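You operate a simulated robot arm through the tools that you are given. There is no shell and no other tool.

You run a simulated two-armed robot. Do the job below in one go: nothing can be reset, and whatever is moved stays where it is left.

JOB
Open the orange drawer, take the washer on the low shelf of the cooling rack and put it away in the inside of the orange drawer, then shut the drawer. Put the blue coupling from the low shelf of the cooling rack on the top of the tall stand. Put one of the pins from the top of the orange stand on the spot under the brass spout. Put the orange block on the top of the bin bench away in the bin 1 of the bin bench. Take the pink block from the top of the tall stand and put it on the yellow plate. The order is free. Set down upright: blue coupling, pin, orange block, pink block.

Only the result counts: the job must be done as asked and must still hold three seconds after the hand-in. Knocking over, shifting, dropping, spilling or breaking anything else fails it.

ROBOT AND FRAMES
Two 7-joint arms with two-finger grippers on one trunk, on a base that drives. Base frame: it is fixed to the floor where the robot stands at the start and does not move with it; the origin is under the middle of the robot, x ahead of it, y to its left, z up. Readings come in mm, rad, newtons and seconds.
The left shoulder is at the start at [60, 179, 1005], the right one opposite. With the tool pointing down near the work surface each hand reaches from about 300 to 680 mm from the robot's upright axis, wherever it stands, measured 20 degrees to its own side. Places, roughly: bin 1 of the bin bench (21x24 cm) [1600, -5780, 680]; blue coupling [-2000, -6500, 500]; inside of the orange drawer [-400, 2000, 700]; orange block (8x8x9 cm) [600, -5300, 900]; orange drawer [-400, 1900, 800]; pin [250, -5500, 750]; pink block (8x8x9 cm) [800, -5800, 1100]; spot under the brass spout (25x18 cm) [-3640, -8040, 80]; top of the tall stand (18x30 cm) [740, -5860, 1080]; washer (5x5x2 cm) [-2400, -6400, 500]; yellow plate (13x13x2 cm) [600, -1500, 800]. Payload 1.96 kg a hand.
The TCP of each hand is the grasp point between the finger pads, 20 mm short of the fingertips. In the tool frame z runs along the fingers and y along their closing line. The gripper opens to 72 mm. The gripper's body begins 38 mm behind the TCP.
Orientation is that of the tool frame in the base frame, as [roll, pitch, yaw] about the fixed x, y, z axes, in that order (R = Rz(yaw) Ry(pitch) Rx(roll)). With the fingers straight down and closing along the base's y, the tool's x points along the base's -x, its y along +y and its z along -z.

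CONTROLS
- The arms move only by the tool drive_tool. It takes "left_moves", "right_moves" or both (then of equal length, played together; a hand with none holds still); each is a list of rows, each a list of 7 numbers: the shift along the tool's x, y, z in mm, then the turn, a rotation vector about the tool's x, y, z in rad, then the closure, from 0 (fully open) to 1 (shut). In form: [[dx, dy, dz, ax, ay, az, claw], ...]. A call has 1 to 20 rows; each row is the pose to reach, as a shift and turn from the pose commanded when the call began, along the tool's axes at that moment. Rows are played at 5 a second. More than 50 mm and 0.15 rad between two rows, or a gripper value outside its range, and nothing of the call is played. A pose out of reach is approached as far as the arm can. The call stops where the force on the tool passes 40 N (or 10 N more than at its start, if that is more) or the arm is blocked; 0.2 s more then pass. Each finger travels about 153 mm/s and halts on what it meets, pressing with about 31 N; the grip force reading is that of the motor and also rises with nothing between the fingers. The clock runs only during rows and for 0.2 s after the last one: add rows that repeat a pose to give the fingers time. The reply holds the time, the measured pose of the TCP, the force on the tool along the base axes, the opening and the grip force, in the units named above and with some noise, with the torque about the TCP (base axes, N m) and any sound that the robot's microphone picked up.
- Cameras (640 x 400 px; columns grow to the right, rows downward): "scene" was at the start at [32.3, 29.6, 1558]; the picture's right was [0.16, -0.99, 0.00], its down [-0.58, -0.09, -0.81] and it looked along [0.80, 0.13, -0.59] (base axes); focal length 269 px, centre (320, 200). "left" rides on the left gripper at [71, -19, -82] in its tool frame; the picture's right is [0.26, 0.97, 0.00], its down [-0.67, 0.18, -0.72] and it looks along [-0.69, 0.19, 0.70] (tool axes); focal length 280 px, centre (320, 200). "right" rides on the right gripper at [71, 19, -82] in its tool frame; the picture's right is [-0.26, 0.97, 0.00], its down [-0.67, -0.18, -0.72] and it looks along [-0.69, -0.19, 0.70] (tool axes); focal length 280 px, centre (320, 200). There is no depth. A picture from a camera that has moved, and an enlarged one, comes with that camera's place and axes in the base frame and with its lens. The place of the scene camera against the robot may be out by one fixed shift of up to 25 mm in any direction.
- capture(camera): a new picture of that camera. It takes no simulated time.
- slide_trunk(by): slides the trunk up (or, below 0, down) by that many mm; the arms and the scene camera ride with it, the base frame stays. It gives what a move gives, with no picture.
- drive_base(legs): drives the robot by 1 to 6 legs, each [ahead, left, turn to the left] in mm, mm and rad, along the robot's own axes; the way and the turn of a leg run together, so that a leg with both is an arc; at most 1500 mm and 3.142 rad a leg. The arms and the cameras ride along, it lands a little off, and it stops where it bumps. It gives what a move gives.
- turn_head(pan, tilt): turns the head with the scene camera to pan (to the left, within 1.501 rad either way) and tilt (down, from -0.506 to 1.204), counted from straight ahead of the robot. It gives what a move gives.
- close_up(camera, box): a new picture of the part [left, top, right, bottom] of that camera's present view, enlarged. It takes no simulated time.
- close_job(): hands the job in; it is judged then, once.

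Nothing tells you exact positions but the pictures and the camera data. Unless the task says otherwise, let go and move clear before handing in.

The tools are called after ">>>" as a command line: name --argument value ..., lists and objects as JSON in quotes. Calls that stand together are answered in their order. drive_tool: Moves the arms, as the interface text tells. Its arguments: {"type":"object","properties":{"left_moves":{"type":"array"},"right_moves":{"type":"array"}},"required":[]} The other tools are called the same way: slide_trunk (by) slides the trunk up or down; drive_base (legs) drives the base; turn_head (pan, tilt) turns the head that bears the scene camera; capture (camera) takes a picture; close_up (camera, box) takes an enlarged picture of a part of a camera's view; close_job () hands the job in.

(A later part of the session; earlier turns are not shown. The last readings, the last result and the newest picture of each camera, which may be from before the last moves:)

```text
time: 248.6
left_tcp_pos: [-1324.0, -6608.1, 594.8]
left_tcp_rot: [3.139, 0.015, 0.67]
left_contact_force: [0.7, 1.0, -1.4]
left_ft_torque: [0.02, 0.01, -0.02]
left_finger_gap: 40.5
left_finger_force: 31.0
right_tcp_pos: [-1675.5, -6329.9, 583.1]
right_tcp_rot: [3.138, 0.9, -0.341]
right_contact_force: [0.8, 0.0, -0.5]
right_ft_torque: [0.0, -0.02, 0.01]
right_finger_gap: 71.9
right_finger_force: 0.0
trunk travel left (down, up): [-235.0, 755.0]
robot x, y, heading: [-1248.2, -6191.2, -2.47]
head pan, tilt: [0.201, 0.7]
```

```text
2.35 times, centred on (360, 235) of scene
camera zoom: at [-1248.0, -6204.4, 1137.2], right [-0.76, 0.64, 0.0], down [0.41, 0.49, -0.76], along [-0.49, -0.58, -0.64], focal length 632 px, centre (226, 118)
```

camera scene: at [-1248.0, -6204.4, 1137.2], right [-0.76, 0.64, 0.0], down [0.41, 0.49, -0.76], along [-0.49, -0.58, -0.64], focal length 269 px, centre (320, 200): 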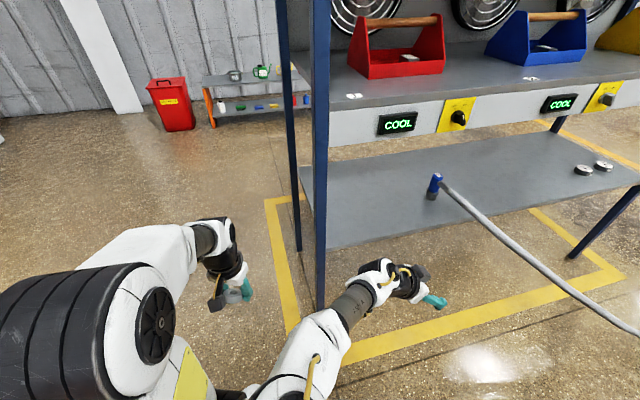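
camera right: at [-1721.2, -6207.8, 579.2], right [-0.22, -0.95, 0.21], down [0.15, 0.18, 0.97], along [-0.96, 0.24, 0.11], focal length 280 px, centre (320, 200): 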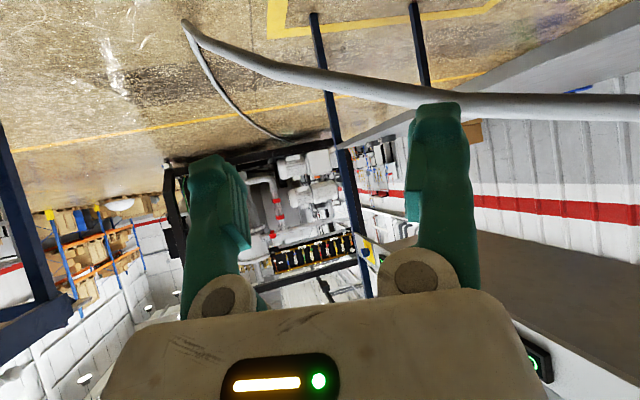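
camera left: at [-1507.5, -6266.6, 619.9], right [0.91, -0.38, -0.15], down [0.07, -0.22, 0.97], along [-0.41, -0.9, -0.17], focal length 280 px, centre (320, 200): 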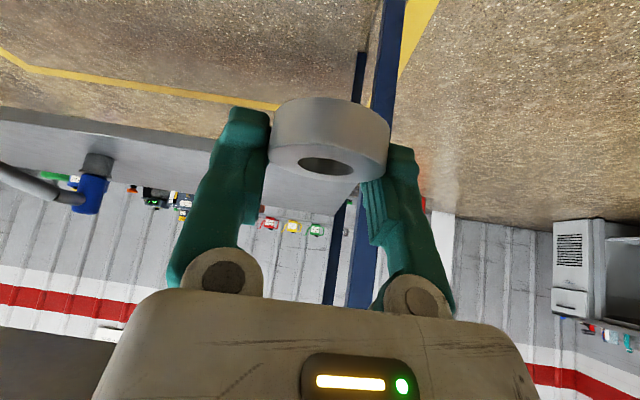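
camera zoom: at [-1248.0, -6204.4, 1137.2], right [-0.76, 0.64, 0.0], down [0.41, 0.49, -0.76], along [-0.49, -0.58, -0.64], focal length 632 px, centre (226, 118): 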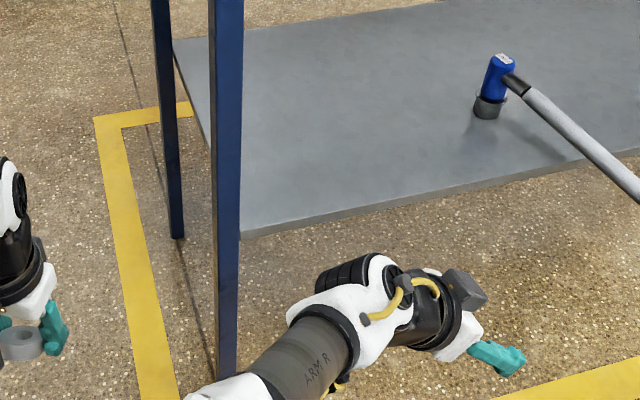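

>>> drive_base --legs '[[160, 0, 0]]'

>>> capture --camera "scene"

>>> capture --camera "right"

```text
time: 250.1
left_tcp_pos: [-1450.3, -6707.1, 594.8]
left_tcp_rot: [3.139, 0.016, 0.671]
left_contact_force: [-0.7, -0.8, -2.4]
left_ft_torque: [-0.02, 0.0, 0.02]
left_finger_gap: 40.5
left_finger_force: 31.0
right_tcp_pos: [-1801.3, -6427.8, 583.8]
right_tcp_rot: [3.139, 0.902, -0.345]
right_contact_force: [-0.4, -0.5, 0.4]
right_ft_torque: [0.02, 0.03, -0.01]
right_finger_gap: 72.2
right_finger_force: 0.1
trunk travel left (down, up): [-235.0, 755.0]
robot x, y, heading: [-1371.4, -6289.8, -2.475]
head pan, tilt: [0.201, 0.7]
```

```text
taken
camera scene: at [-1373.4, -6303.8, 1137.1], right [-0.76, 0.65, 0.0], down [0.42, 0.49, -0.76], along [-0.49, -0.58, -0.64], focal length 269 px, centre (320, 200)
```

scene: 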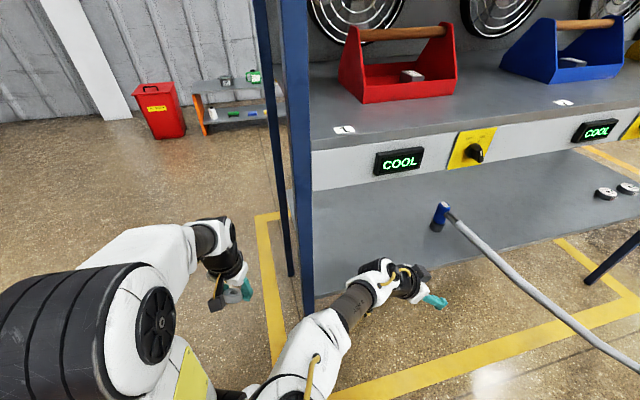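

```text
taken
camera right: at [-1705.4, -6483.8, 579.1], right [-0.48, -0.85, 0.21], down [0.2, 0.13, 0.97], along [-0.86, 0.5, 0.11], focal length 280 px, centre (320, 200)
```

right: 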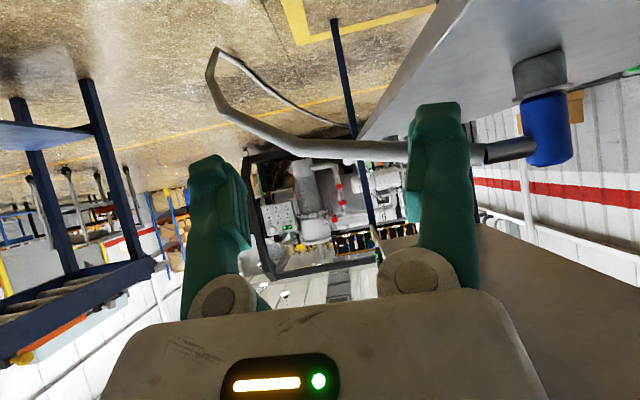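

The coupling is visible to the right wrist camera ahead and to its left. I'll drive 30 mm nearer, then slide the hand in over the shelf to a point 75 mm left of the coupling.

>>> drive_base --legs '[[30, 0, 0]]'

>>> drive_tool --right_moves '[[0, 48, 0, -0.04, 0, -0.031, 0], [0, 96, 0, -0.08, 0, -0.062, 0], [0, 144, 0, -0.12, 0, -0.093, 0], [-16, 144, 20, -0.157, 0, -0.124, 0], [-38, 144, 47, -0.157, 0, -0.124, 0], [-50, 144, 62, -0.157, 0, -0.124, 0], [-50, 144, 62, -0.157, 0, -0.124, 0]]'

>>> capture --camera "scene"

>>> capture --camera "right"

```text
time: 250.9
left_tcp_pos: [-1472.4, -6727.0, 594.0]
left_tcp_rot: [3.141, 0.015, 0.669]
left_contact_force: [1.7, 0.7, -2.0]
left_ft_torque: [-0.02, 0.03, -0.01]
left_finger_gap: 40.7
left_finger_force: 30.6
right_tcp_pos: [-1824.5, -6446.5, 584.3]
right_tcp_rot: [3.139, 0.902, -0.344]
right_contact_force: [-0.1, 0.5, 0.4]
right_ft_torque: [0.02, -0.01, -0.01]
right_finger_gap: 72.2
right_finger_force: 0.0
trunk travel left (down, up): [-235.0, 755.0]
robot x, y, heading: [-1392.8, -6309.8, -2.473]
head pan, tilt: [0.201, 0.7]
```

```text
time: 252.5
left_tcp_pos: [-1472.9, -6726.0, 594.8]
left_tcp_rot: [3.14, 0.016, 0.67]
left_contact_force: [-0.2, -0.1, -1.3]
left_ft_torque: [-0.01, -0.01, 0.0]
left_finger_gap: 40.4
left_finger_force: 30.7
right_tcp_pos: [-1948.3, -6556.3, 586.6]
right_tcp_rot: [3.136, 0.901, -0.145]
right_contact_force: [-0.3, 0.5, 0.3]
right_ft_torque: [0.03, -0.01, -0.02]
right_finger_gap: 72.0
right_finger_force: 0.0
trunk travel left (down, up): [-235.0, 755.0]
robot x, y, heading: [-1395.7, -6310.9, -2.474]
head pan, tilt: [0.201, 0.7]
```

```text
taken
camera scene: at [-1397.0, -6322.4, 1137.2], right [-0.76, 0.65, 0.0], down [0.42, 0.49, -0.76], along [-0.49, -0.58, -0.64], focal length 269 px, centre (320, 200)
```

scene: 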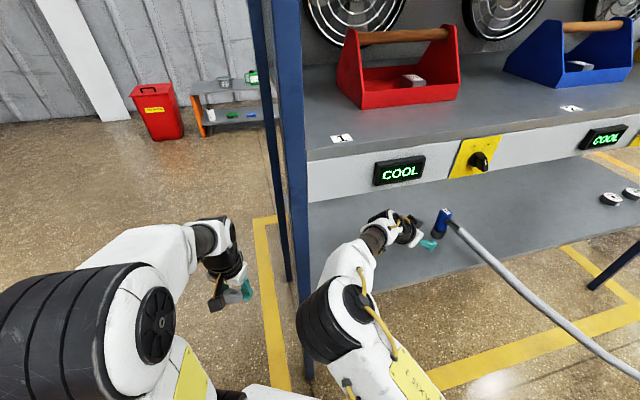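

```text
taken
camera right: at [-1843.8, -6591.3, 581.2], right [-0.3, -0.93, 0.21], down [0.17, 0.16, 0.97], along [-0.94, 0.32, 0.11], focal length 280 px, centre (320, 200)
```

right: 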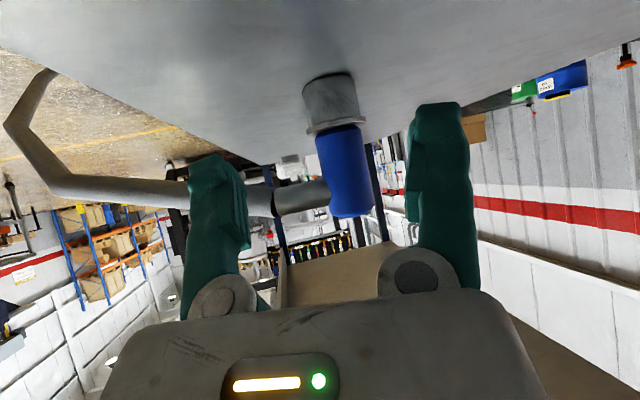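

The coupling is now dead ahead between the open fingers, about 97 mm away, with the stub crossing above the right finger. I'll move forward 85 mm and down a few mm to straddle the blue body.

>>> drive_tool --right_moves '[[-10, 0.7, 21, 0, 0, 0, 0], [-22, 1.4, 39, 0, 0, 0, 0], [-34, 2, 55, 0, 0, 0, 0], [-47, 2.7, 71, 0, 0, 0, 0], [-47, 2.7, 71, 0, 0, 0, 0]]'

>>> capture --camera "right"

>>> close_up --camera "scene" --box '[370, 180, 510, 280]'

```text
time: 253.7
left_tcp_pos: [-1473.8, -6726.2, 594.9]
left_tcp_rot: [3.139, 0.014, 0.668]
left_contact_force: [-0.9, -0.5, -1.2]
left_ft_torque: [-0.01, 0.03, 0.0]
left_finger_gap: 40.6
left_finger_force: 31.3
right_tcp_pos: [-2031.1, -6545.8, 579.8]
right_tcp_rot: [3.138, 0.9, -0.145]
right_contact_force: [-0.7, 0.2, 0.1]
right_ft_torque: [0.0, 0.02, -0.01]
right_finger_gap: 71.8
right_finger_force: 0.1
trunk travel left (down, up): [-235.0, 755.0]
robot x, y, heading: [-1391.1, -6312.1, -2.477]
head pan, tilt: [0.201, 0.7]
```

```text
taken
camera right: at [-1927.5, -6581.5, 574.2], right [-0.3, -0.93, 0.21], down [0.17, 0.16, 0.97], along [-0.94, 0.32, 0.11], focal length 280 px, centre (320, 200)
```

right: 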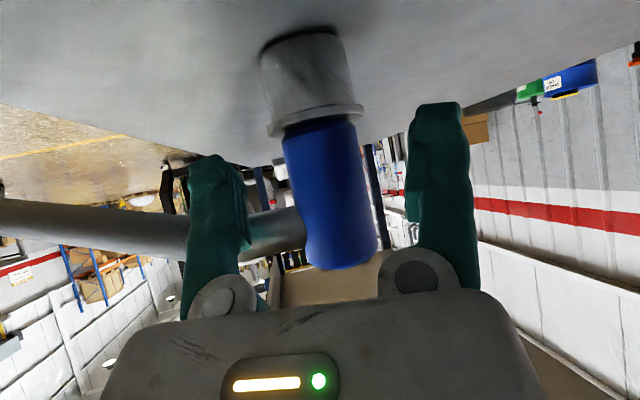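

```text
4.00 times, centred on (440, 230) of scene
camera zoom: at [-1397.1, -6322.4, 1137.2], right [-0.76, 0.65, 0.0], down [0.42, 0.49, -0.76], along [-0.49, -0.58, -0.64], focal length 1075 px, centre (-160, 80)
```

zoom: 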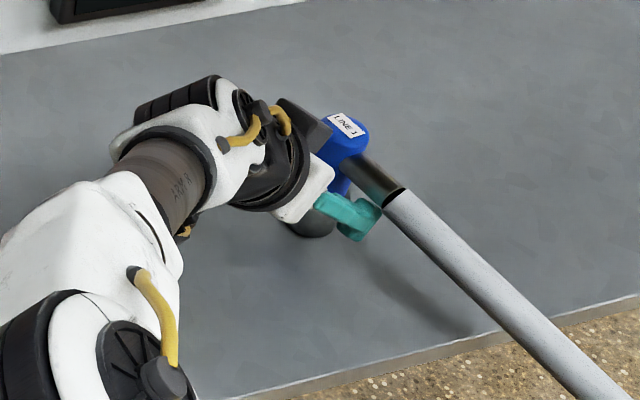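

>>> drive_tool --right_moves '[[-4, 0, 5, 0, 0, 0, 0], [-8, 0, 10, 0, 0, 0, 0], [-8, 0, 10, 0, 0, 0, 0]]'

>>> capture --camera "right"

>>> close_up --camera "scene" --box '[400, 190, 500, 260]'

```text
time: 254.5
left_tcp_pos: [-1473.5, -6726.2, 594.1]
left_tcp_rot: [3.138, 0.016, 0.67]
left_contact_force: [0.4, 0.2, -1.1]
left_ft_torque: [-0.01, 0.01, 0.02]
left_finger_gap: 40.7
left_finger_force: 30.5
right_tcp_pos: [-2044.6, -6545.2, 579.0]
right_tcp_rot: [3.139, 0.901, -0.143]
right_contact_force: [1.4, 0.7, 0.3]
right_ft_torque: [0.03, 0.02, -0.05]
right_finger_gap: 72.0
right_finger_force: 0.1
trunk travel left (down, up): [-235.0, 755.0]
robot x, y, heading: [-1395.9, -6308.6, -2.475]
head pan, tilt: [0.201, 0.7]
```

```text
taken
camera right: at [-1940.3, -6580.2, 573.8], right [-0.3, -0.93, 0.21], down [0.17, 0.16, 0.97], along [-0.94, 0.32, 0.11], focal length 280 px, centre (320, 200)
```

right: 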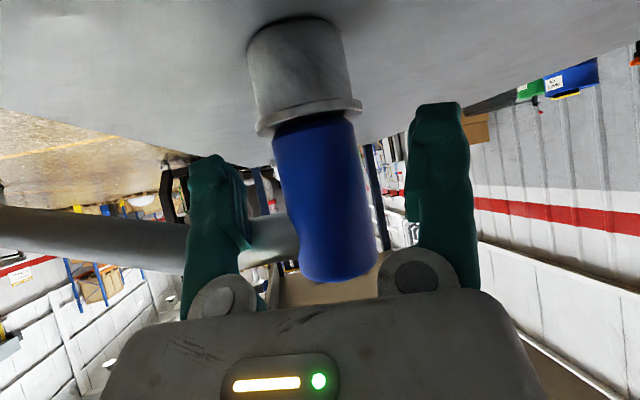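

```text
5.71 times, centred on (450, 225) of scene
camera zoom: at [-1397.1, -6322.4, 1137.2], right [-0.76, 0.65, 0.0], down [0.42, 0.49, -0.76], along [-0.49, -0.58, -0.64], focal length 1535 px, centre (-423, 57)
```

zoom: 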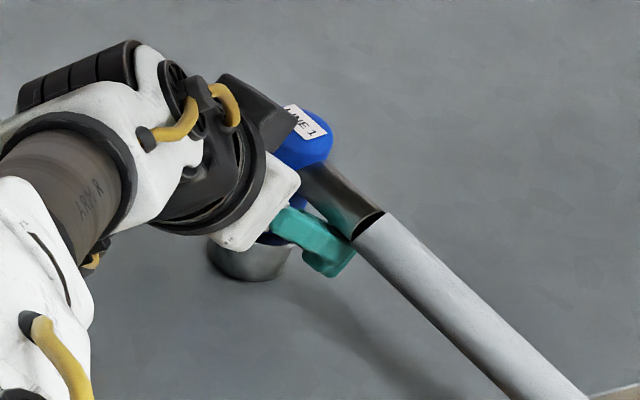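

>>> drive_tool --right_moves '[[-4, -0.5, 5, 0, 0, 0, 0], [-8, -1, 10, 0, 0, 0, 0], [-8, -1, 10, 0, 0, 0, 0]]'

>>> capture --camera "right"

>>> close_up --camera "scene" --box '[400, 190, 500, 260]'

```text
time: 255.3
left_tcp_pos: [-1473.5, -6726.0, 593.9]
left_tcp_rot: [3.14, 0.016, 0.668]
left_contact_force: [0.7, 0.3, -1.2]
left_ft_torque: [0.01, 0.0, -0.01]
left_finger_gap: 40.4
left_finger_force: 31.7
right_tcp_pos: [-2057.1, -6541.8, 578.7]
right_tcp_rot: [3.138, 0.902, -0.146]
right_contact_force: [0.0, -0.2, 0.0]
right_ft_torque: [-0.05, -0.02, -0.03]
right_finger_gap: 71.9
right_finger_force: 0.0
trunk travel left (down, up): [-235.0, 755.0]
robot x, y, heading: [-1393.7, -6308.6, -2.473]
head pan, tilt: [0.201, 0.7]
```

```text
taken
camera right: at [-1953.2, -6577.8, 573.3], right [-0.3, -0.93, 0.21], down [0.17, 0.16, 0.97], along [-0.94, 0.32, 0.11], focal length 280 px, centre (320, 200)
```

right: 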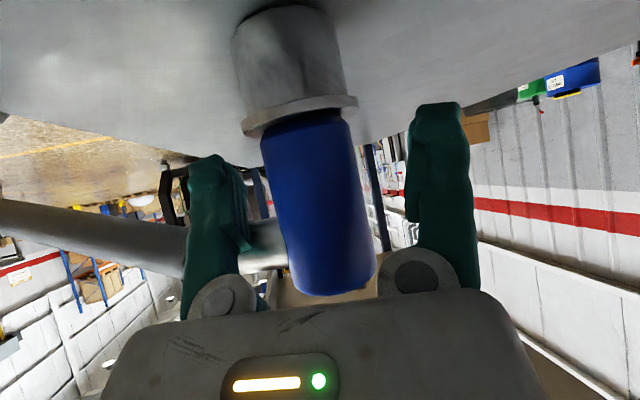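

```text
5.71 times, centred on (450, 225) of scene
camera zoom: at [-1397.1, -6322.4, 1137.2], right [-0.76, 0.65, 0.0], down [0.42, 0.49, -0.76], along [-0.49, -0.58, -0.64], focal length 1535 px, centre (-423, 57)
```

zoom: 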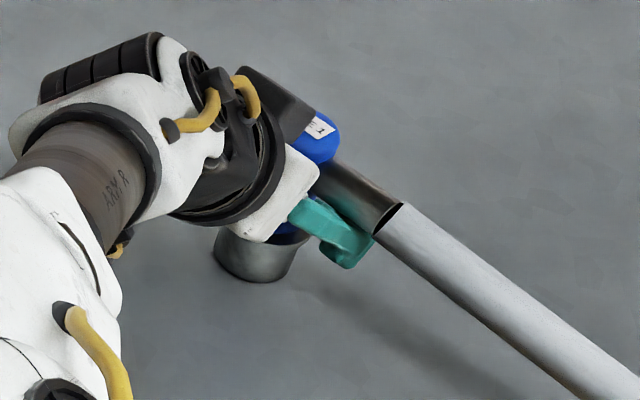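

The coupling's body is now well between the fingers. Closing gently.

>>> drive_tool --right_moves '[[0, 0, 0, 0, 0, 0, 0.2], [0, 0, 0, 0, 0, 0, 0.4], [0, 0, 0, 0, 0, 0, 0.6], [0, 0, 0, 0, 0, 0, 1], [0, 0, 0, 0, 0, 0, 1], [0, 0, 0, 0, 0, 0, 1]]'

>>> capture --camera "right"

```text
time: 256.7
left_tcp_pos: [-1473.4, -6726.2, 594.4]
left_tcp_rot: [3.14, 0.015, 0.669]
left_contact_force: [0.4, 0.3, -1.8]
left_ft_torque: [0.01, 0.01, -0.01]
left_finger_gap: 40.7
left_finger_force: 30.8
right_tcp_pos: [-2057.4, -6542.9, 577.5]
right_tcp_rot: [3.138, 0.901, -0.146]
right_contact_force: [0.0, -0.8, 0.7]
right_ft_torque: [-0.01, 0.03, 0.02]
right_finger_gap: 33.5
right_finger_force: 31.7
trunk travel left (down, up): [-235.0, 755.0]
robot x, y, heading: [-1394.2, -6312.7, -2.471]
head pan, tilt: [0.201, 0.7]
```

```text
taken
camera right: at [-1953.2, -6577.8, 573.3], right [-0.3, -0.93, 0.21], down [0.17, 0.16, 0.97], along [-0.94, 0.32, 0.11], focal length 280 px, centre (320, 200)
```

right: 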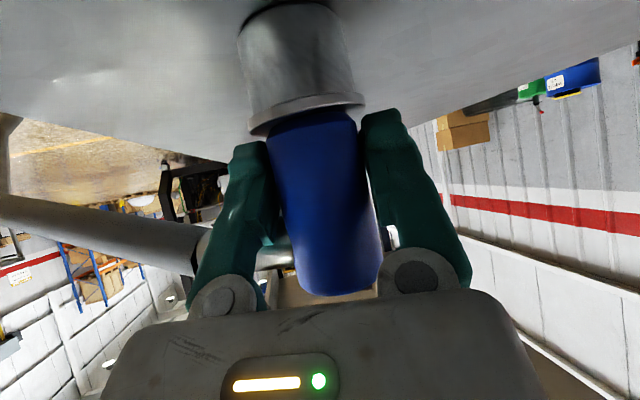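

Gripped at 33.5 mm. I'll lift it 30 mm straight up and watch the force and the hose.

>>> drive_tool --right_moves '[[-8, 0, -6, 0, 0, 0, 1], [-16, 0, -12, 0, 0, 0, 1], [-24, 0, -19, 0, 0, 0, 1], [-31, 0, -25, 0, 0, 0, 1], [-31, 0, -25, 0, 0, 0, 1]]'

>>> capture --camera "right"

>>> capture --camera "scene"

```text
time: 257.9
left_tcp_pos: [-1473.5, -6725.4, 595.6]
left_tcp_rot: [3.139, 0.014, 0.669]
left_contact_force: [-0.5, -0.2, -1.6]
left_ft_torque: [-0.02, 0.0, -0.01]
left_finger_gap: 40.5
left_finger_force: 31.3
right_tcp_pos: [-2057.5, -6543.0, 617.2]
right_tcp_rot: [3.138, 0.899, -0.145]
right_contact_force: [0.8, -0.7, -3.5]
right_ft_torque: [-0.01, 0.04, -0.01]
right_finger_gap: 33.7
right_finger_force: 30.7
trunk travel left (down, up): [-235.0, 755.0]
robot x, y, heading: [-1395.9, -6311.9, -2.469]
head pan, tilt: [0.201, 0.7]
```

```text
taken
camera right: at [-1953.1, -6578.3, 612.9], right [-0.3, -0.93, 0.21], down [0.17, 0.16, 0.97], along [-0.94, 0.32, 0.11], focal length 280 px, centre (320, 200)
```

right: 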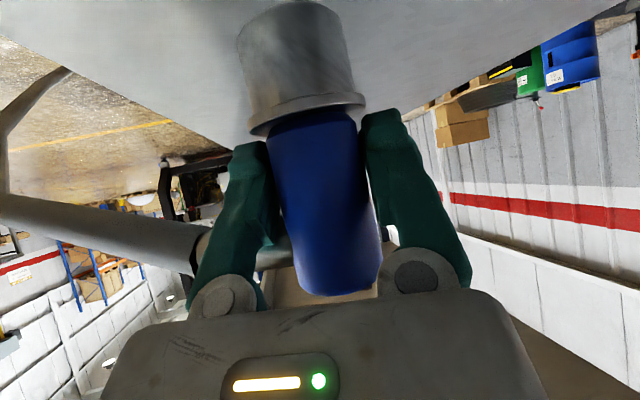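

```text
taken
camera scene: at [-1397.4, -6322.5, 1137.1], right [-0.76, 0.65, 0.0], down [0.42, 0.49, -0.76], along [-0.49, -0.58, -0.64], focal length 269 px, centre (320, 200)
```

scene: 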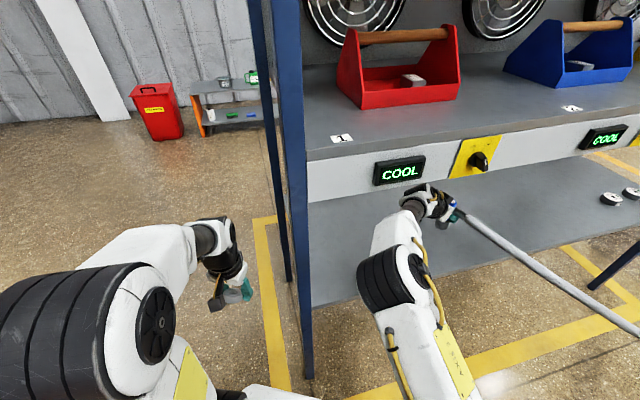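

It lifts freely: only about 3.5 N and no torque, so the hose hardly loads it. I'll bring the coupling out over the shelf's front edge and watch the hose.

>>> drive_tool --right_moves '[[-6, -30, -5, 0, 0, 0, 1], [-12, -65, -10, 0, 0, 0, 1], [-12, -105, -10, 0, 0, 0, 1], [-12, -145, -10, 0, 0, 0, 1], [-12, -185, -10, 0, 0, 0, 1], [-12, -185, -10, 0, 0, 0, 1]]'

>>> capture --camera "scene"

>>> capture --camera "right"

```text
time: 259.3
left_tcp_pos: [-1473.8, -6726.0, 593.4]
left_tcp_rot: [3.139, 0.015, 0.669]
left_contact_force: [-0.3, -0.3, -0.8]
left_ft_torque: [-0.02, -0.01, 0.02]
left_finger_gap: 40.4
left_finger_force: 30.3
right_tcp_pos: [-2028.7, -6358.0, 635.5]
right_tcp_rot: [3.138, 0.9, -0.143]
right_contact_force: [-0.8, 0.3, -2.7]
right_ft_torque: [-0.02, -0.02, -0.02]
right_finger_gap: 33.7
right_finger_force: 31.2
trunk travel left (down, up): [-235.0, 755.0]
robot x, y, heading: [-1396.2, -6307.8, -2.474]
head pan, tilt: [0.201, 0.7]
```

```text
taken
camera scene: at [-1397.4, -6322.3, 1137.1], right [-0.76, 0.65, 0.0], down [0.42, 0.49, -0.76], along [-0.49, -0.58, -0.64], focal length 269 px, centre (320, 200)
```

scene: 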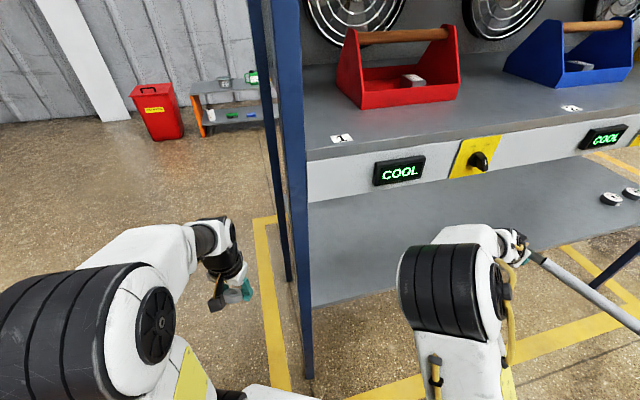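

```text
taken
camera right: at [-1925.2, -6393.2, 630.4], right [-0.3, -0.93, 0.21], down [0.17, 0.16, 0.97], along [-0.94, 0.32, 0.11], focal length 280 px, centre (320, 200)
```

right: 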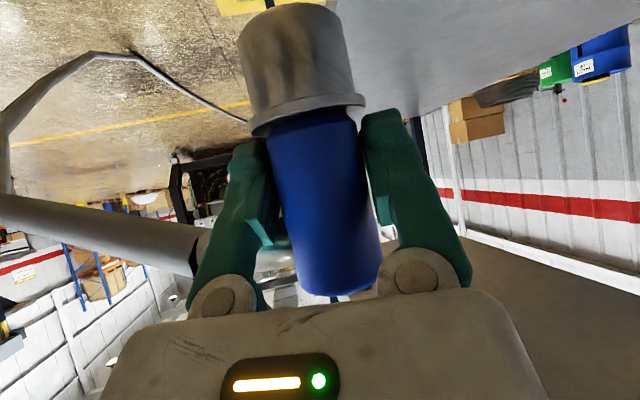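

The coupling is out in front of the rack. I'll back the base away and check how the hose follows.

>>> drive_base --legs '[[-250, 0, 0]]'

>>> turn_head --pan -0.5 --tilt 0.4

>>> capture --camera "scene"

```text
time: 261.1
left_tcp_pos: [-1273.4, -6566.9, 594.6]
left_tcp_rot: [3.14, 0.016, 0.669]
left_contact_force: [-0.1, 0.1, -0.3]
left_ft_torque: [0.0, 0.03, 0.01]
left_finger_gap: 40.4
left_finger_force: 30.7
right_tcp_pos: [-1829.0, -6200.7, 635.6]
right_tcp_rot: [3.136, 0.899, -0.147]
right_contact_force: [0.9, -0.5, -3.2]
right_ft_torque: [-0.02, -0.02, -0.01]
right_finger_gap: 33.8
right_finger_force: 30.6
trunk travel left (down, up): [-235.0, 755.0]
robot x, y, heading: [-1196.0, -6155.4, -2.475]
head pan, tilt: [0.201, 0.7]
```

```text
time: 262.2
left_tcp_pos: [-1272.5, -6568.5, 593.9]
left_tcp_rot: [3.139, 0.015, 0.669]
left_contact_force: [0.1, -0.8, -1.9]
left_ft_torque: [0.01, 0.05, -0.04]
left_finger_gap: 40.5
left_finger_force: 31.2
right_tcp_pos: [-1829.5, -6199.4, 635.3]
right_tcp_rot: [3.138, 0.901, -0.145]
right_contact_force: [-0.7, -0.2, -3.1]
right_ft_torque: [-0.01, -0.01, 0.0]
right_finger_gap: 33.6
right_finger_force: 30.6
trunk travel left (down, up): [-235.0, 755.0]
robot x, y, heading: [-1192.1, -6150.7, -2.474]
head pan, tilt: [-0.499, 0.4]
```

```text
taken
camera scene: at [-1233.8, -6115.1, 1164.0], right [-0.17, 0.99, 0.0], down [0.38, 0.07, -0.92], along [-0.91, -0.16, -0.39], focal length 269 px, centre (320, 200)
```

scene: 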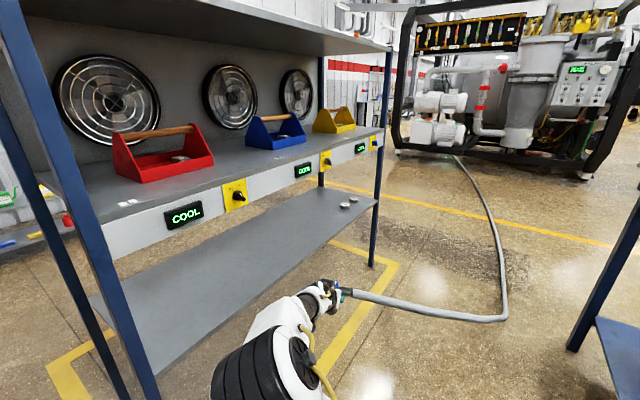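

The hose drags along without pulling. I'll move farther from the rack toward the open floor and check the force as the hose straightens.

>>> drive_base --legs '[[-321, 396, 0]]'

>>> capture --camera "scene"

>>> capture --camera "right"

```text
time: 265.2
left_tcp_pos: [-766.6, -6684.5, 593.3]
left_tcp_rot: [3.14, 0.016, 0.682]
left_contact_force: [-0.1, -0.5, -1.7]
left_ft_torque: [0.0, -0.02, 0.03]
left_finger_gap: 40.4
left_finger_force: 30.7
right_tcp_pos: [-1327.5, -6322.7, 635.3]
right_tcp_rot: [3.138, 0.9, -0.131]
right_contact_force: [0.1, -0.7, -3.4]
right_ft_torque: [-0.02, 0.0, 0.03]
right_finger_gap: 33.7
right_finger_force: 30.9
trunk travel left (down, up): [-235.0, 755.0]
robot x, y, heading: [-695.8, -6268.5, -2.463]
head pan, tilt: [-0.499, 0.4]
```

```text
taken
camera scene: at [-733.4, -6230.3, 1164.0], right [-0.18, 0.98, 0.0], down [0.38, 0.07, -0.92], along [-0.91, -0.17, -0.39], focal length 269 px, centre (320, 200)
```

scene: 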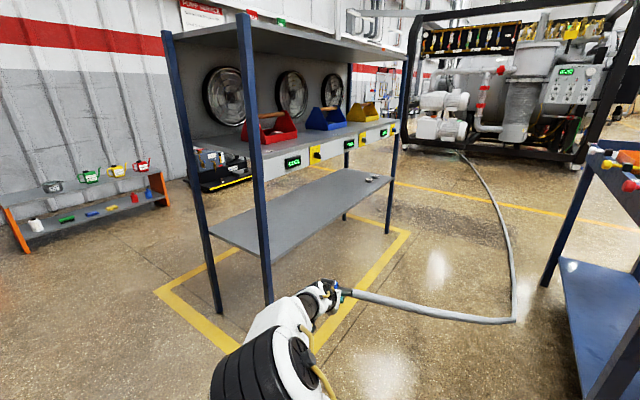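

```text
taken
camera right: at [-1223.7, -6356.5, 630.5], right [-0.29, -0.94, 0.21], down [0.17, 0.17, 0.97], along [-0.94, 0.31, 0.11], focal length 280 px, centre (320, 200)
```

right: 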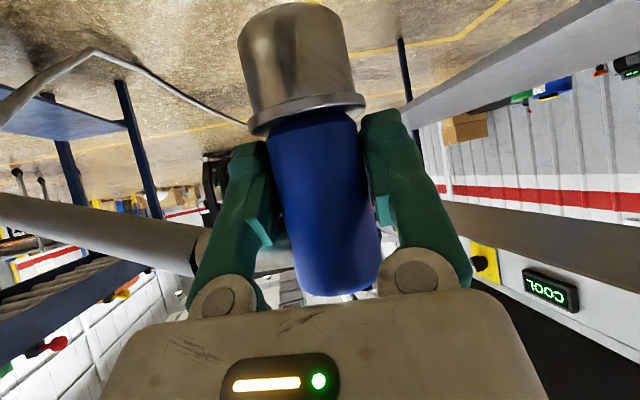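

The hose simply follows in a curve without any pull, so it isn't limiting so far. I'll turn left to face east with the hose trailing on my right side, raise the trunk, and head for the tall stand.

>>> drive_base --legs '[[0, 0, 2.36]]'

>>> slide_trunk --by 400

>>> turn_head --pan 0.2 --tilt 0.5

>>> capture --camera "scene"

```text
time: 271.2
left_tcp_pos: [-356.2, -6013.3, 593.7]
left_tcp_rot: [3.138, 0.013, 3.069]
left_contact_force: [0.4, 0.1, -1.3]
left_ft_torque: [-0.01, -0.05, 0.0]
left_finger_gap: 40.6
left_finger_force: 30.7
right_tcp_pos: [-194.2, -6660.5, 636.7]
right_tcp_rot: [3.139, 0.902, 2.255]
right_contact_force: [-0.2, 0.9, -3.0]
right_ft_torque: [0.01, 0.01, -0.02]
right_finger_gap: 33.8
right_finger_force: 30.8
trunk travel left (down, up): [-235.0, 755.0]
robot x, y, heading: [-692.8, -6264.7, -0.076]
head pan, tilt: [-0.499, 0.4]
```

```text
time: 275.1
left_tcp_pos: [-356.3, -6013.6, 995.4]
left_tcp_rot: [3.14, 0.013, 3.069]
left_contact_force: [-0.8, -0.5, -1.4]
left_ft_torque: [-0.01, 0.0, 0.01]
left_finger_gap: 40.4
left_finger_force: 30.6
right_tcp_pos: [-194.9, -6660.3, 1036.0]
right_tcp_rot: [3.139, 0.9, 2.254]
right_contact_force: [0.0, -0.2, -2.5]
right_ft_torque: [0.02, 0.0, -0.03]
right_finger_gap: 33.7
right_finger_force: 31.2
trunk travel left (down, up): [-635.0, 355.0]
robot x, y, heading: [-692.6, -6264.0, -0.076]
head pan, tilt: [-0.499, 0.4]
```

```text
time: 276.1
left_tcp_pos: [-355.9, -6012.8, 993.7]
left_tcp_rot: [3.141, 0.015, 3.069]
left_contact_force: [-0.7, 0.5, -1.8]
left_ft_torque: [0.0, -0.02, 0.01]
left_finger_gap: 40.7
left_finger_force: 31.2
right_tcp_pos: [-194.3, -6661.0, 1035.5]
right_tcp_rot: [3.138, 0.901, 2.256]
right_contact_force: [-0.6, 1.0, -2.8]
right_ft_torque: [0.01, -0.01, 0.0]
right_finger_gap: 33.6
right_finger_force: 31.7
trunk travel left (down, up): [-635.0, 355.0]
robot x, y, heading: [-694.9, -6266.7, -0.073]
head pan, tilt: [0.201, 0.499]
```

```text
taken
camera scene: at [-657.5, -6235.4, 1554.9], right [0.13, -0.99, 0.0], down [-0.48, -0.06, -0.88], along [0.87, 0.11, -0.48], focal length 269 px, centre (320, 200)
```

scene: 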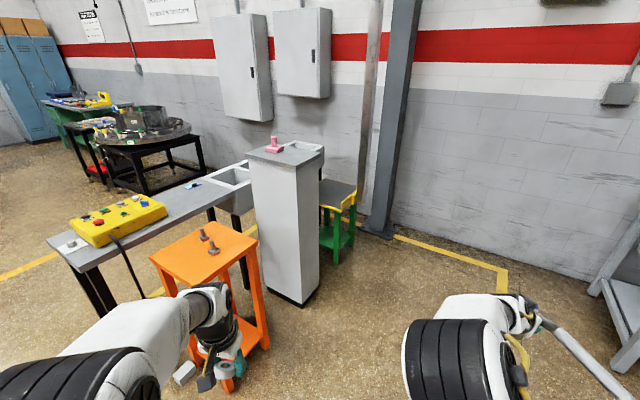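

>>> close_up --camera "scene" --box '[230, 125, 350, 205]'

>>> turn_head --pan -1.2 --tilt 0.6

>>> capture --camera "scene"

```text
5.00 times, centred on (290, 165) of scene
camera zoom: at [-657.5, -6235.4, 1554.9], right [0.13, -0.99, 0.0], down [-0.48, -0.06, -0.88], along [0.87, 0.11, -0.48], focal length 1343 px, centre (470, 375)
```

zoom: 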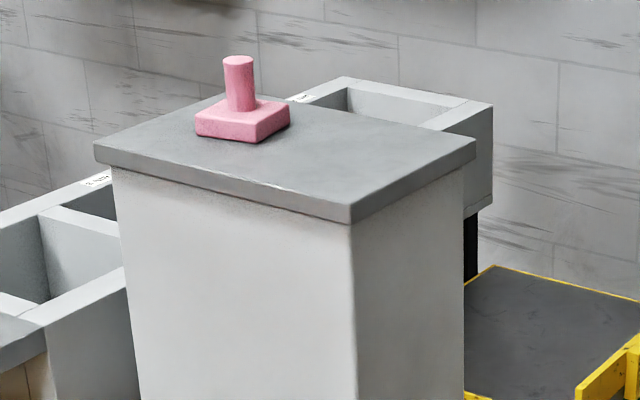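

```text
time: 277.7
left_tcp_pos: [-355.2, -6013.2, 994.6]
left_tcp_rot: [3.14, 0.013, 3.068]
left_contact_force: [-0.2, -0.7, -1.3]
left_ft_torque: [-0.01, -0.02, 0.0]
left_finger_gap: 40.6
left_finger_force: 31.2
right_tcp_pos: [-194.6, -6661.1, 1035.6]
right_tcp_rot: [3.139, 0.899, 2.256]
right_contact_force: [-0.2, -0.4, -3.0]
right_ft_torque: [0.03, 0.04, -0.02]
right_finger_gap: 33.6
right_finger_force: 31.4
trunk travel left (down, up): [-635.0, 355.0]
robot x, y, heading: [-692.7, -6268.4, -0.075]
head pan, tilt: [-1.201, 0.6]
```

```text
taken
camera scene: at [-721.9, -6331.4, 1545.8], right [-0.96, -0.29, 0.0], down [-0.17, 0.54, -0.82], along [0.24, -0.79, -0.57], focal length 269 px, centre (320, 200)
```

scene: 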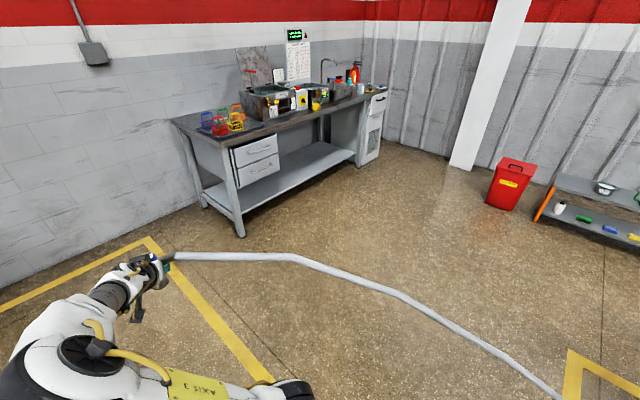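

The hose trails to the west with no load. The stand's top is centred near [748, -5856] with the pink block at its bench end near [815, -5786], so I'll put the coupling at the free near end, about [720, -5911]. Raising the trunk and driving round to the south side.

>>> slide_trunk --by 135

>>> drive_base --legs '[[1230, -394, 0], [0, 0, 1.825]]'

>>> turn_head --pan -0.5 --tilt 0.5

>>> capture --camera "scene"

```text
time: 279.3
left_tcp_pos: [-355.4, -6012.6, 1129.8]
left_tcp_rot: [3.14, 0.016, 3.068]
left_contact_force: [0.3, 0.1, -1.8]
left_ft_torque: [0.02, -0.03, -0.02]
left_finger_gap: 40.5
left_finger_force: 31.4
right_tcp_pos: [-194.0, -6660.0, 1171.4]
right_tcp_rot: [3.137, 0.9, 2.255]
right_contact_force: [-0.7, 0.0, -2.3]
right_ft_torque: [0.0, -0.02, 0.03]
right_finger_gap: 33.9
right_finger_force: 31.4
trunk travel left (down, up): [-770.0, 220.0]
robot x, y, heading: [-695.0, -6265.4, -0.073]
head pan, tilt: [-1.201, 0.6]
```

```text
time: 290.0
left_tcp_pos: [175.7, -6468.5, 1129.6]
left_tcp_rot: [3.139, 0.014, -1.431]
left_contact_force: [0.1, 0.2, -0.9]
left_ft_torque: [0.04, 0.03, 0.02]
left_finger_gap: 40.4
left_finger_force: 30.7
right_tcp_pos: [774.3, -6174.1, 1170.1]
right_tcp_rot: [3.138, 0.902, -2.246]
right_contact_force: [0.2, 0.7, -3.1]
right_ft_torque: [0.0, 0.03, 0.05]
right_finger_gap: 33.8
right_finger_force: 30.7
trunk travel left (down, up): [-770.0, 220.0]
robot x, y, heading: [495.3, -6748.0, 1.711]
head pan, tilt: [-1.201, 0.6]
```

```text
time: 291.1
left_tcp_pos: [176.0, -6468.5, 1128.4]
left_tcp_rot: [-3.141, 0.016, -1.432]
left_contact_force: [-0.1, 0.2, -1.3]
left_ft_torque: [0.0, -0.02, -0.01]
left_finger_gap: 40.5
left_finger_force: 31.0
right_tcp_pos: [775.2, -6175.6, 1170.7]
right_tcp_rot: [3.138, 0.901, -2.246]
right_contact_force: [-0.5, 0.0, -2.8]
right_ft_torque: [0.0, 0.06, 0.02]
right_finger_gap: 33.8
right_finger_force: 30.9
trunk travel left (down, up): [-770.0, 220.0]
robot x, y, heading: [495.2, -6745.4, 1.71]
head pan, tilt: [-0.499, 0.499]
```

```text
taken
camera scene: at [541.6, -6704.1, 1689.9], right [0.94, -0.35, 0.0], down [-0.17, -0.45, -0.88], along [0.31, 0.82, -0.48], focal length 269 px, centre (320, 200)
```

scene: 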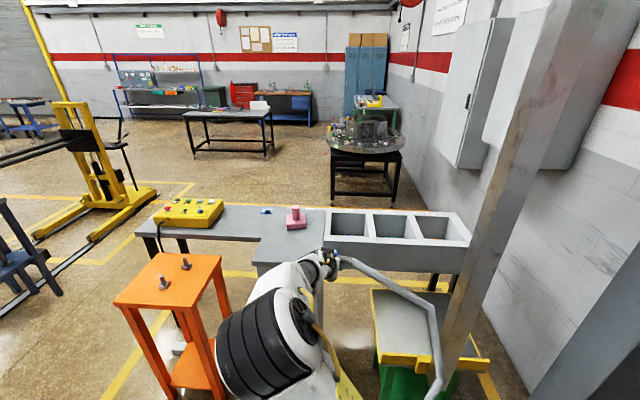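

>>> turn_head --pan -1.2 --tilt 0.8

>>> capture --camera "scene"

>>> capture --camera "right"

```text
time: 292.2
left_tcp_pos: [176.4, -6468.0, 1130.3]
left_tcp_rot: [3.141, 0.014, -1.431]
left_contact_force: [0.3, 0.0, -1.9]
left_ft_torque: [-0.01, 0.02, -0.03]
left_finger_gap: 40.5
left_finger_force: 31.1
right_tcp_pos: [773.9, -6175.2, 1169.7]
right_tcp_rot: [3.138, 0.899, -2.245]
right_contact_force: [0.3, -0.4, -2.9]
right_ft_torque: [-0.02, 0.04, 0.01]
right_finger_gap: 33.7
right_finger_force: 31.2
trunk travel left (down, up): [-770.0, 220.0]
robot x, y, heading: [500.7, -6747.4, 1.713]
head pan, tilt: [-1.201, 0.799]
```

```text
taken
camera scene: at [579.8, -6749.8, 1664.0], right [0.49, -0.87, 0.0], down [-0.63, -0.35, -0.7], along [0.61, 0.34, -0.72], focal length 269 px, centre (320, 200)
```

scene: 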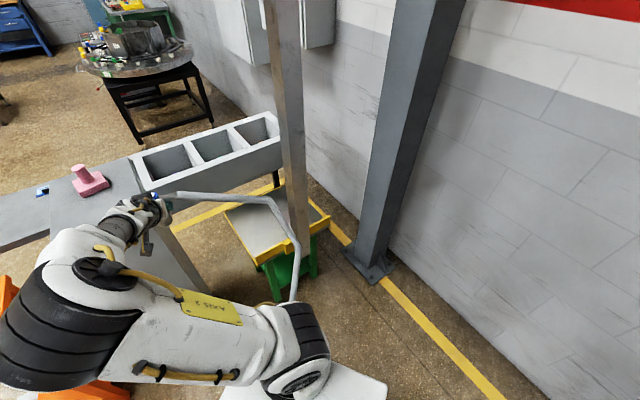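

```text
taken
camera right: at [691.8, -6248.4, 1165.3], right [-0.65, 0.73, 0.21], down [0.06, -0.23, 0.97], along [0.75, 0.65, 0.11], focal length 280 px, centre (320, 200)
```

right: 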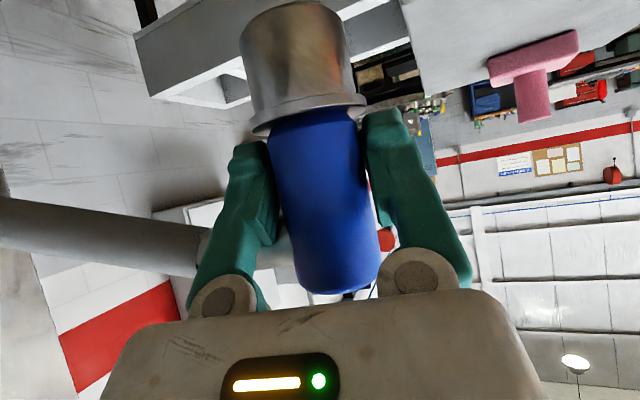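

>>> drive_base --legs '[[200, 20, 0]]'

>>> turn_head --pan -0.5 --tilt 0.7

>>> capture --camera "scene"

>>> capture --camera "right"

```text
time: 293.8
left_tcp_pos: [128.5, -6276.8, 1130.3]
left_tcp_rot: [3.139, 0.016, -1.429]
left_contact_force: [0.1, 0.3, -1.5]
left_ft_torque: [0.01, -0.04, 0.02]
left_finger_gap: 40.8
left_finger_force: 30.8
right_tcp_pos: [725.5, -5981.5, 1171.2]
right_tcp_rot: [3.138, 0.903, -2.243]
right_contact_force: [-0.4, -1.1, -3.7]
right_ft_torque: [0.02, -0.02, -0.02]
right_finger_gap: 33.7
right_finger_force: 30.9
trunk travel left (down, up): [-770.0, 220.0]
robot x, y, heading: [448.2, -6552.6, 1.714]
head pan, tilt: [-1.201, 0.799]
```

```text
time: 294.8
left_tcp_pos: [127.9, -6277.9, 1129.6]
left_tcp_rot: [3.14, 0.016, -1.428]
left_contact_force: [0.3, 0.6, -2.2]
left_ft_torque: [0.0, 0.02, 0.02]
left_finger_gap: 40.6
left_finger_force: 30.6
right_tcp_pos: [725.1, -5980.7, 1170.8]
right_tcp_rot: [3.138, 0.901, -2.243]
right_contact_force: [-0.1, 0.6, -2.6]
right_ft_torque: [-0.01, 0.04, -0.01]
right_finger_gap: 33.7
right_finger_force: 31.3
trunk travel left (down, up): [-770.0, 220.0]
robot x, y, heading: [448.3, -6556.3, 1.705]
head pan, tilt: [-0.499, 0.7]
```

```text
taken
camera scene: at [492.0, -6516.7, 1672.1], right [0.94, -0.35, 0.0], down [-0.23, -0.6, -0.76], along [0.27, 0.72, -0.64], focal length 269 px, centre (320, 200)
```

scene: 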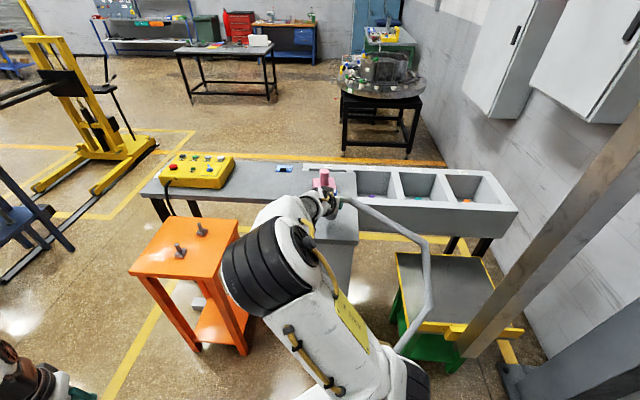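

```text
taken
camera right: at [643.2, -6055.0, 1165.4], right [-0.66, 0.73, 0.21], down [0.06, -0.23, 0.97], along [0.75, 0.65, 0.11], focal length 280 px, centre (320, 200)
```

right: 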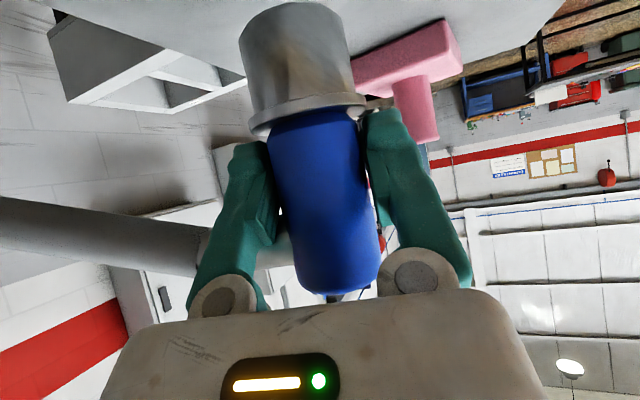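

>>> drive_base --legs '[[60, 5, 0]]'

>>> capture --camera "right"

>>> close_up --camera "scene" --box '[250, 130, 450, 280]'

```text
time: 295.8
left_tcp_pos: [115.5, -6218.0, 1130.0]
left_tcp_rot: [3.14, 0.015, -1.428]
left_contact_force: [-0.8, -0.4, -0.2]
left_ft_torque: [0.03, -0.01, 0.01]
left_finger_gap: 40.3
left_finger_force: 31.2
right_tcp_pos: [712.2, -5923.3, 1171.3]
right_tcp_rot: [3.137, 0.9, -2.244]
right_contact_force: [0.5, 0.1, -3.2]
right_ft_torque: [0.02, 0.02, -0.01]
right_finger_gap: 33.7
right_finger_force: 31.0
trunk travel left (down, up): [-770.0, 220.0]
robot x, y, heading: [431.1, -6495.4, 1.709]
head pan, tilt: [-0.499, 0.7]
```

```text
taken
camera right: at [630.7, -5996.6, 1166.1], right [-0.66, 0.73, 0.21], down [0.06, -0.23, 0.97], along [0.75, 0.65, 0.11], focal length 280 px, centre (320, 200)
```

right: 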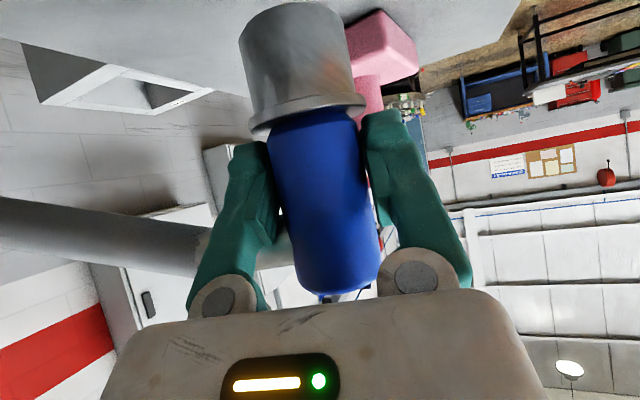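

```text
2.67 times, centred on (350, 205) of scene
camera zoom: at [479.0, -6458.7, 1672.2], right [0.94, -0.35, 0.0], down [-0.23, -0.6, -0.77], along [0.27, 0.72, -0.64], focal length 716 px, centre (240, 187)
```

zoom: 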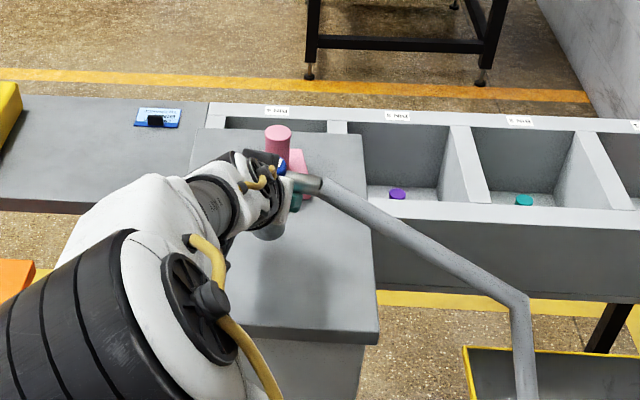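

The coupling now hangs over the near half of the stand's top, about 90 mm clear of the pink block's base. I'll lower it in steps until it touches.

>>> drive_tool --right_moves '[[6, 0, 5, 0, 0, 0, 1], [12, 0, 9.5, 0, 0, 0, 1], [17, 0, 13.5, 0, 0, 0, 1], [17, 0, 13.5, 0, 0, 0, 1]]'

>>> capture --camera "right"

```text
time: 296.8
left_tcp_pos: [114.6, -6217.5, 1130.7]
left_tcp_rot: [3.139, 0.015, -1.429]
left_contact_force: [0.0, 0.2, -1.4]
left_ft_torque: [0.0, -0.03, 0.01]
left_finger_gap: 40.2
left_finger_force: 31.5
right_tcp_pos: [713.1, -5923.2, 1148.9]
right_tcp_rot: [3.136, 0.901, -2.245]
right_contact_force: [-0.2, -0.4, -2.9]
right_ft_torque: [0.0, 0.0, 0.01]
right_finger_gap: 33.7
right_finger_force: 31.5
trunk travel left (down, up): [-770.0, 220.0]
robot x, y, heading: [434.4, -6493.3, 1.708]
head pan, tilt: [-0.499, 0.7]
```

```text
taken
camera right: at [630.1, -5996.2, 1143.6], right [-0.66, 0.73, 0.21], down [0.06, -0.23, 0.97], along [0.75, 0.65, 0.11], focal length 280 px, centre (320, 200)
```

right: 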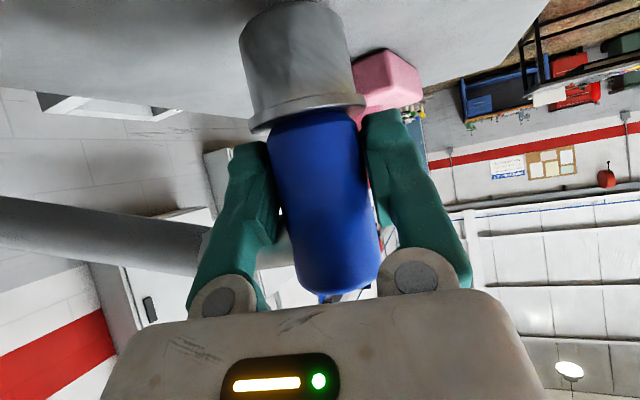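

>>> drive_tool --right_moves '[[2, 0, 1.5, 0, 0, 0, 1], [4, 0, 3, 0, 0, 0, 1], [5, 0, 4.2, 0, 0, 0, 1], [5, 0, 4.2, 0, 0, 0, 1]]'

```text
time: 297.8
left_tcp_pos: [114.8, -6216.2, 1130.6]
left_tcp_rot: [3.14, 0.017, -1.43]
left_contact_force: [0.2, 0.5, -1.7]
left_ft_torque: [0.04, -0.03, -0.02]
left_finger_gap: 40.6
left_finger_force: 31.3
right_tcp_pos: [712.3, -5921.6, 1141.4]
right_tcp_rot: [3.14, 0.9, -2.244]
right_contact_force: [0.5, 0.4, -3.2]
right_ft_torque: [0.02, 0.03, -0.01]
right_finger_gap: 33.7
right_finger_force: 31.2
trunk travel left (down, up): [-770.0, 220.0]
robot x, y, heading: [435.7, -6493.5, 1.711]
head pan, tilt: [-0.499, 0.7]
```

>>> drive_tool --right_moves '[[1.6, 0, 1.2, 0, 0, 0, 1], [3.2, 0, 2.4, 0, 0, 0, 1], [4, 0, 3.1, 0, 0, 0, 1], [4, 0, 3.1, 0, 0, 0, 1]]'

```text
time: 298.8
left_tcp_pos: [114.5, -6217.3, 1129.2]
left_tcp_rot: [-3.141, 0.016, -1.428]
left_contact_force: [-0.5, -1.0, -1.4]
left_ft_torque: [0.02, -0.02, 0.01]
left_finger_gap: 40.5
left_finger_force: 31.1
right_tcp_pos: [712.8, -5921.5, 1138.9]
right_tcp_rot: [3.134, 0.904, -2.244]
right_contact_force: [0.9, 2.4, 9.0]
right_ft_torque: [0.12, -0.26, 0.04]
right_finger_gap: 33.8
right_finger_force: 30.9
trunk travel left (down, up): [-770.0, 220.0]
robot x, y, heading: [432.0, -6494.7, 1.709]
head pan, tilt: [-0.499, 0.7]
```

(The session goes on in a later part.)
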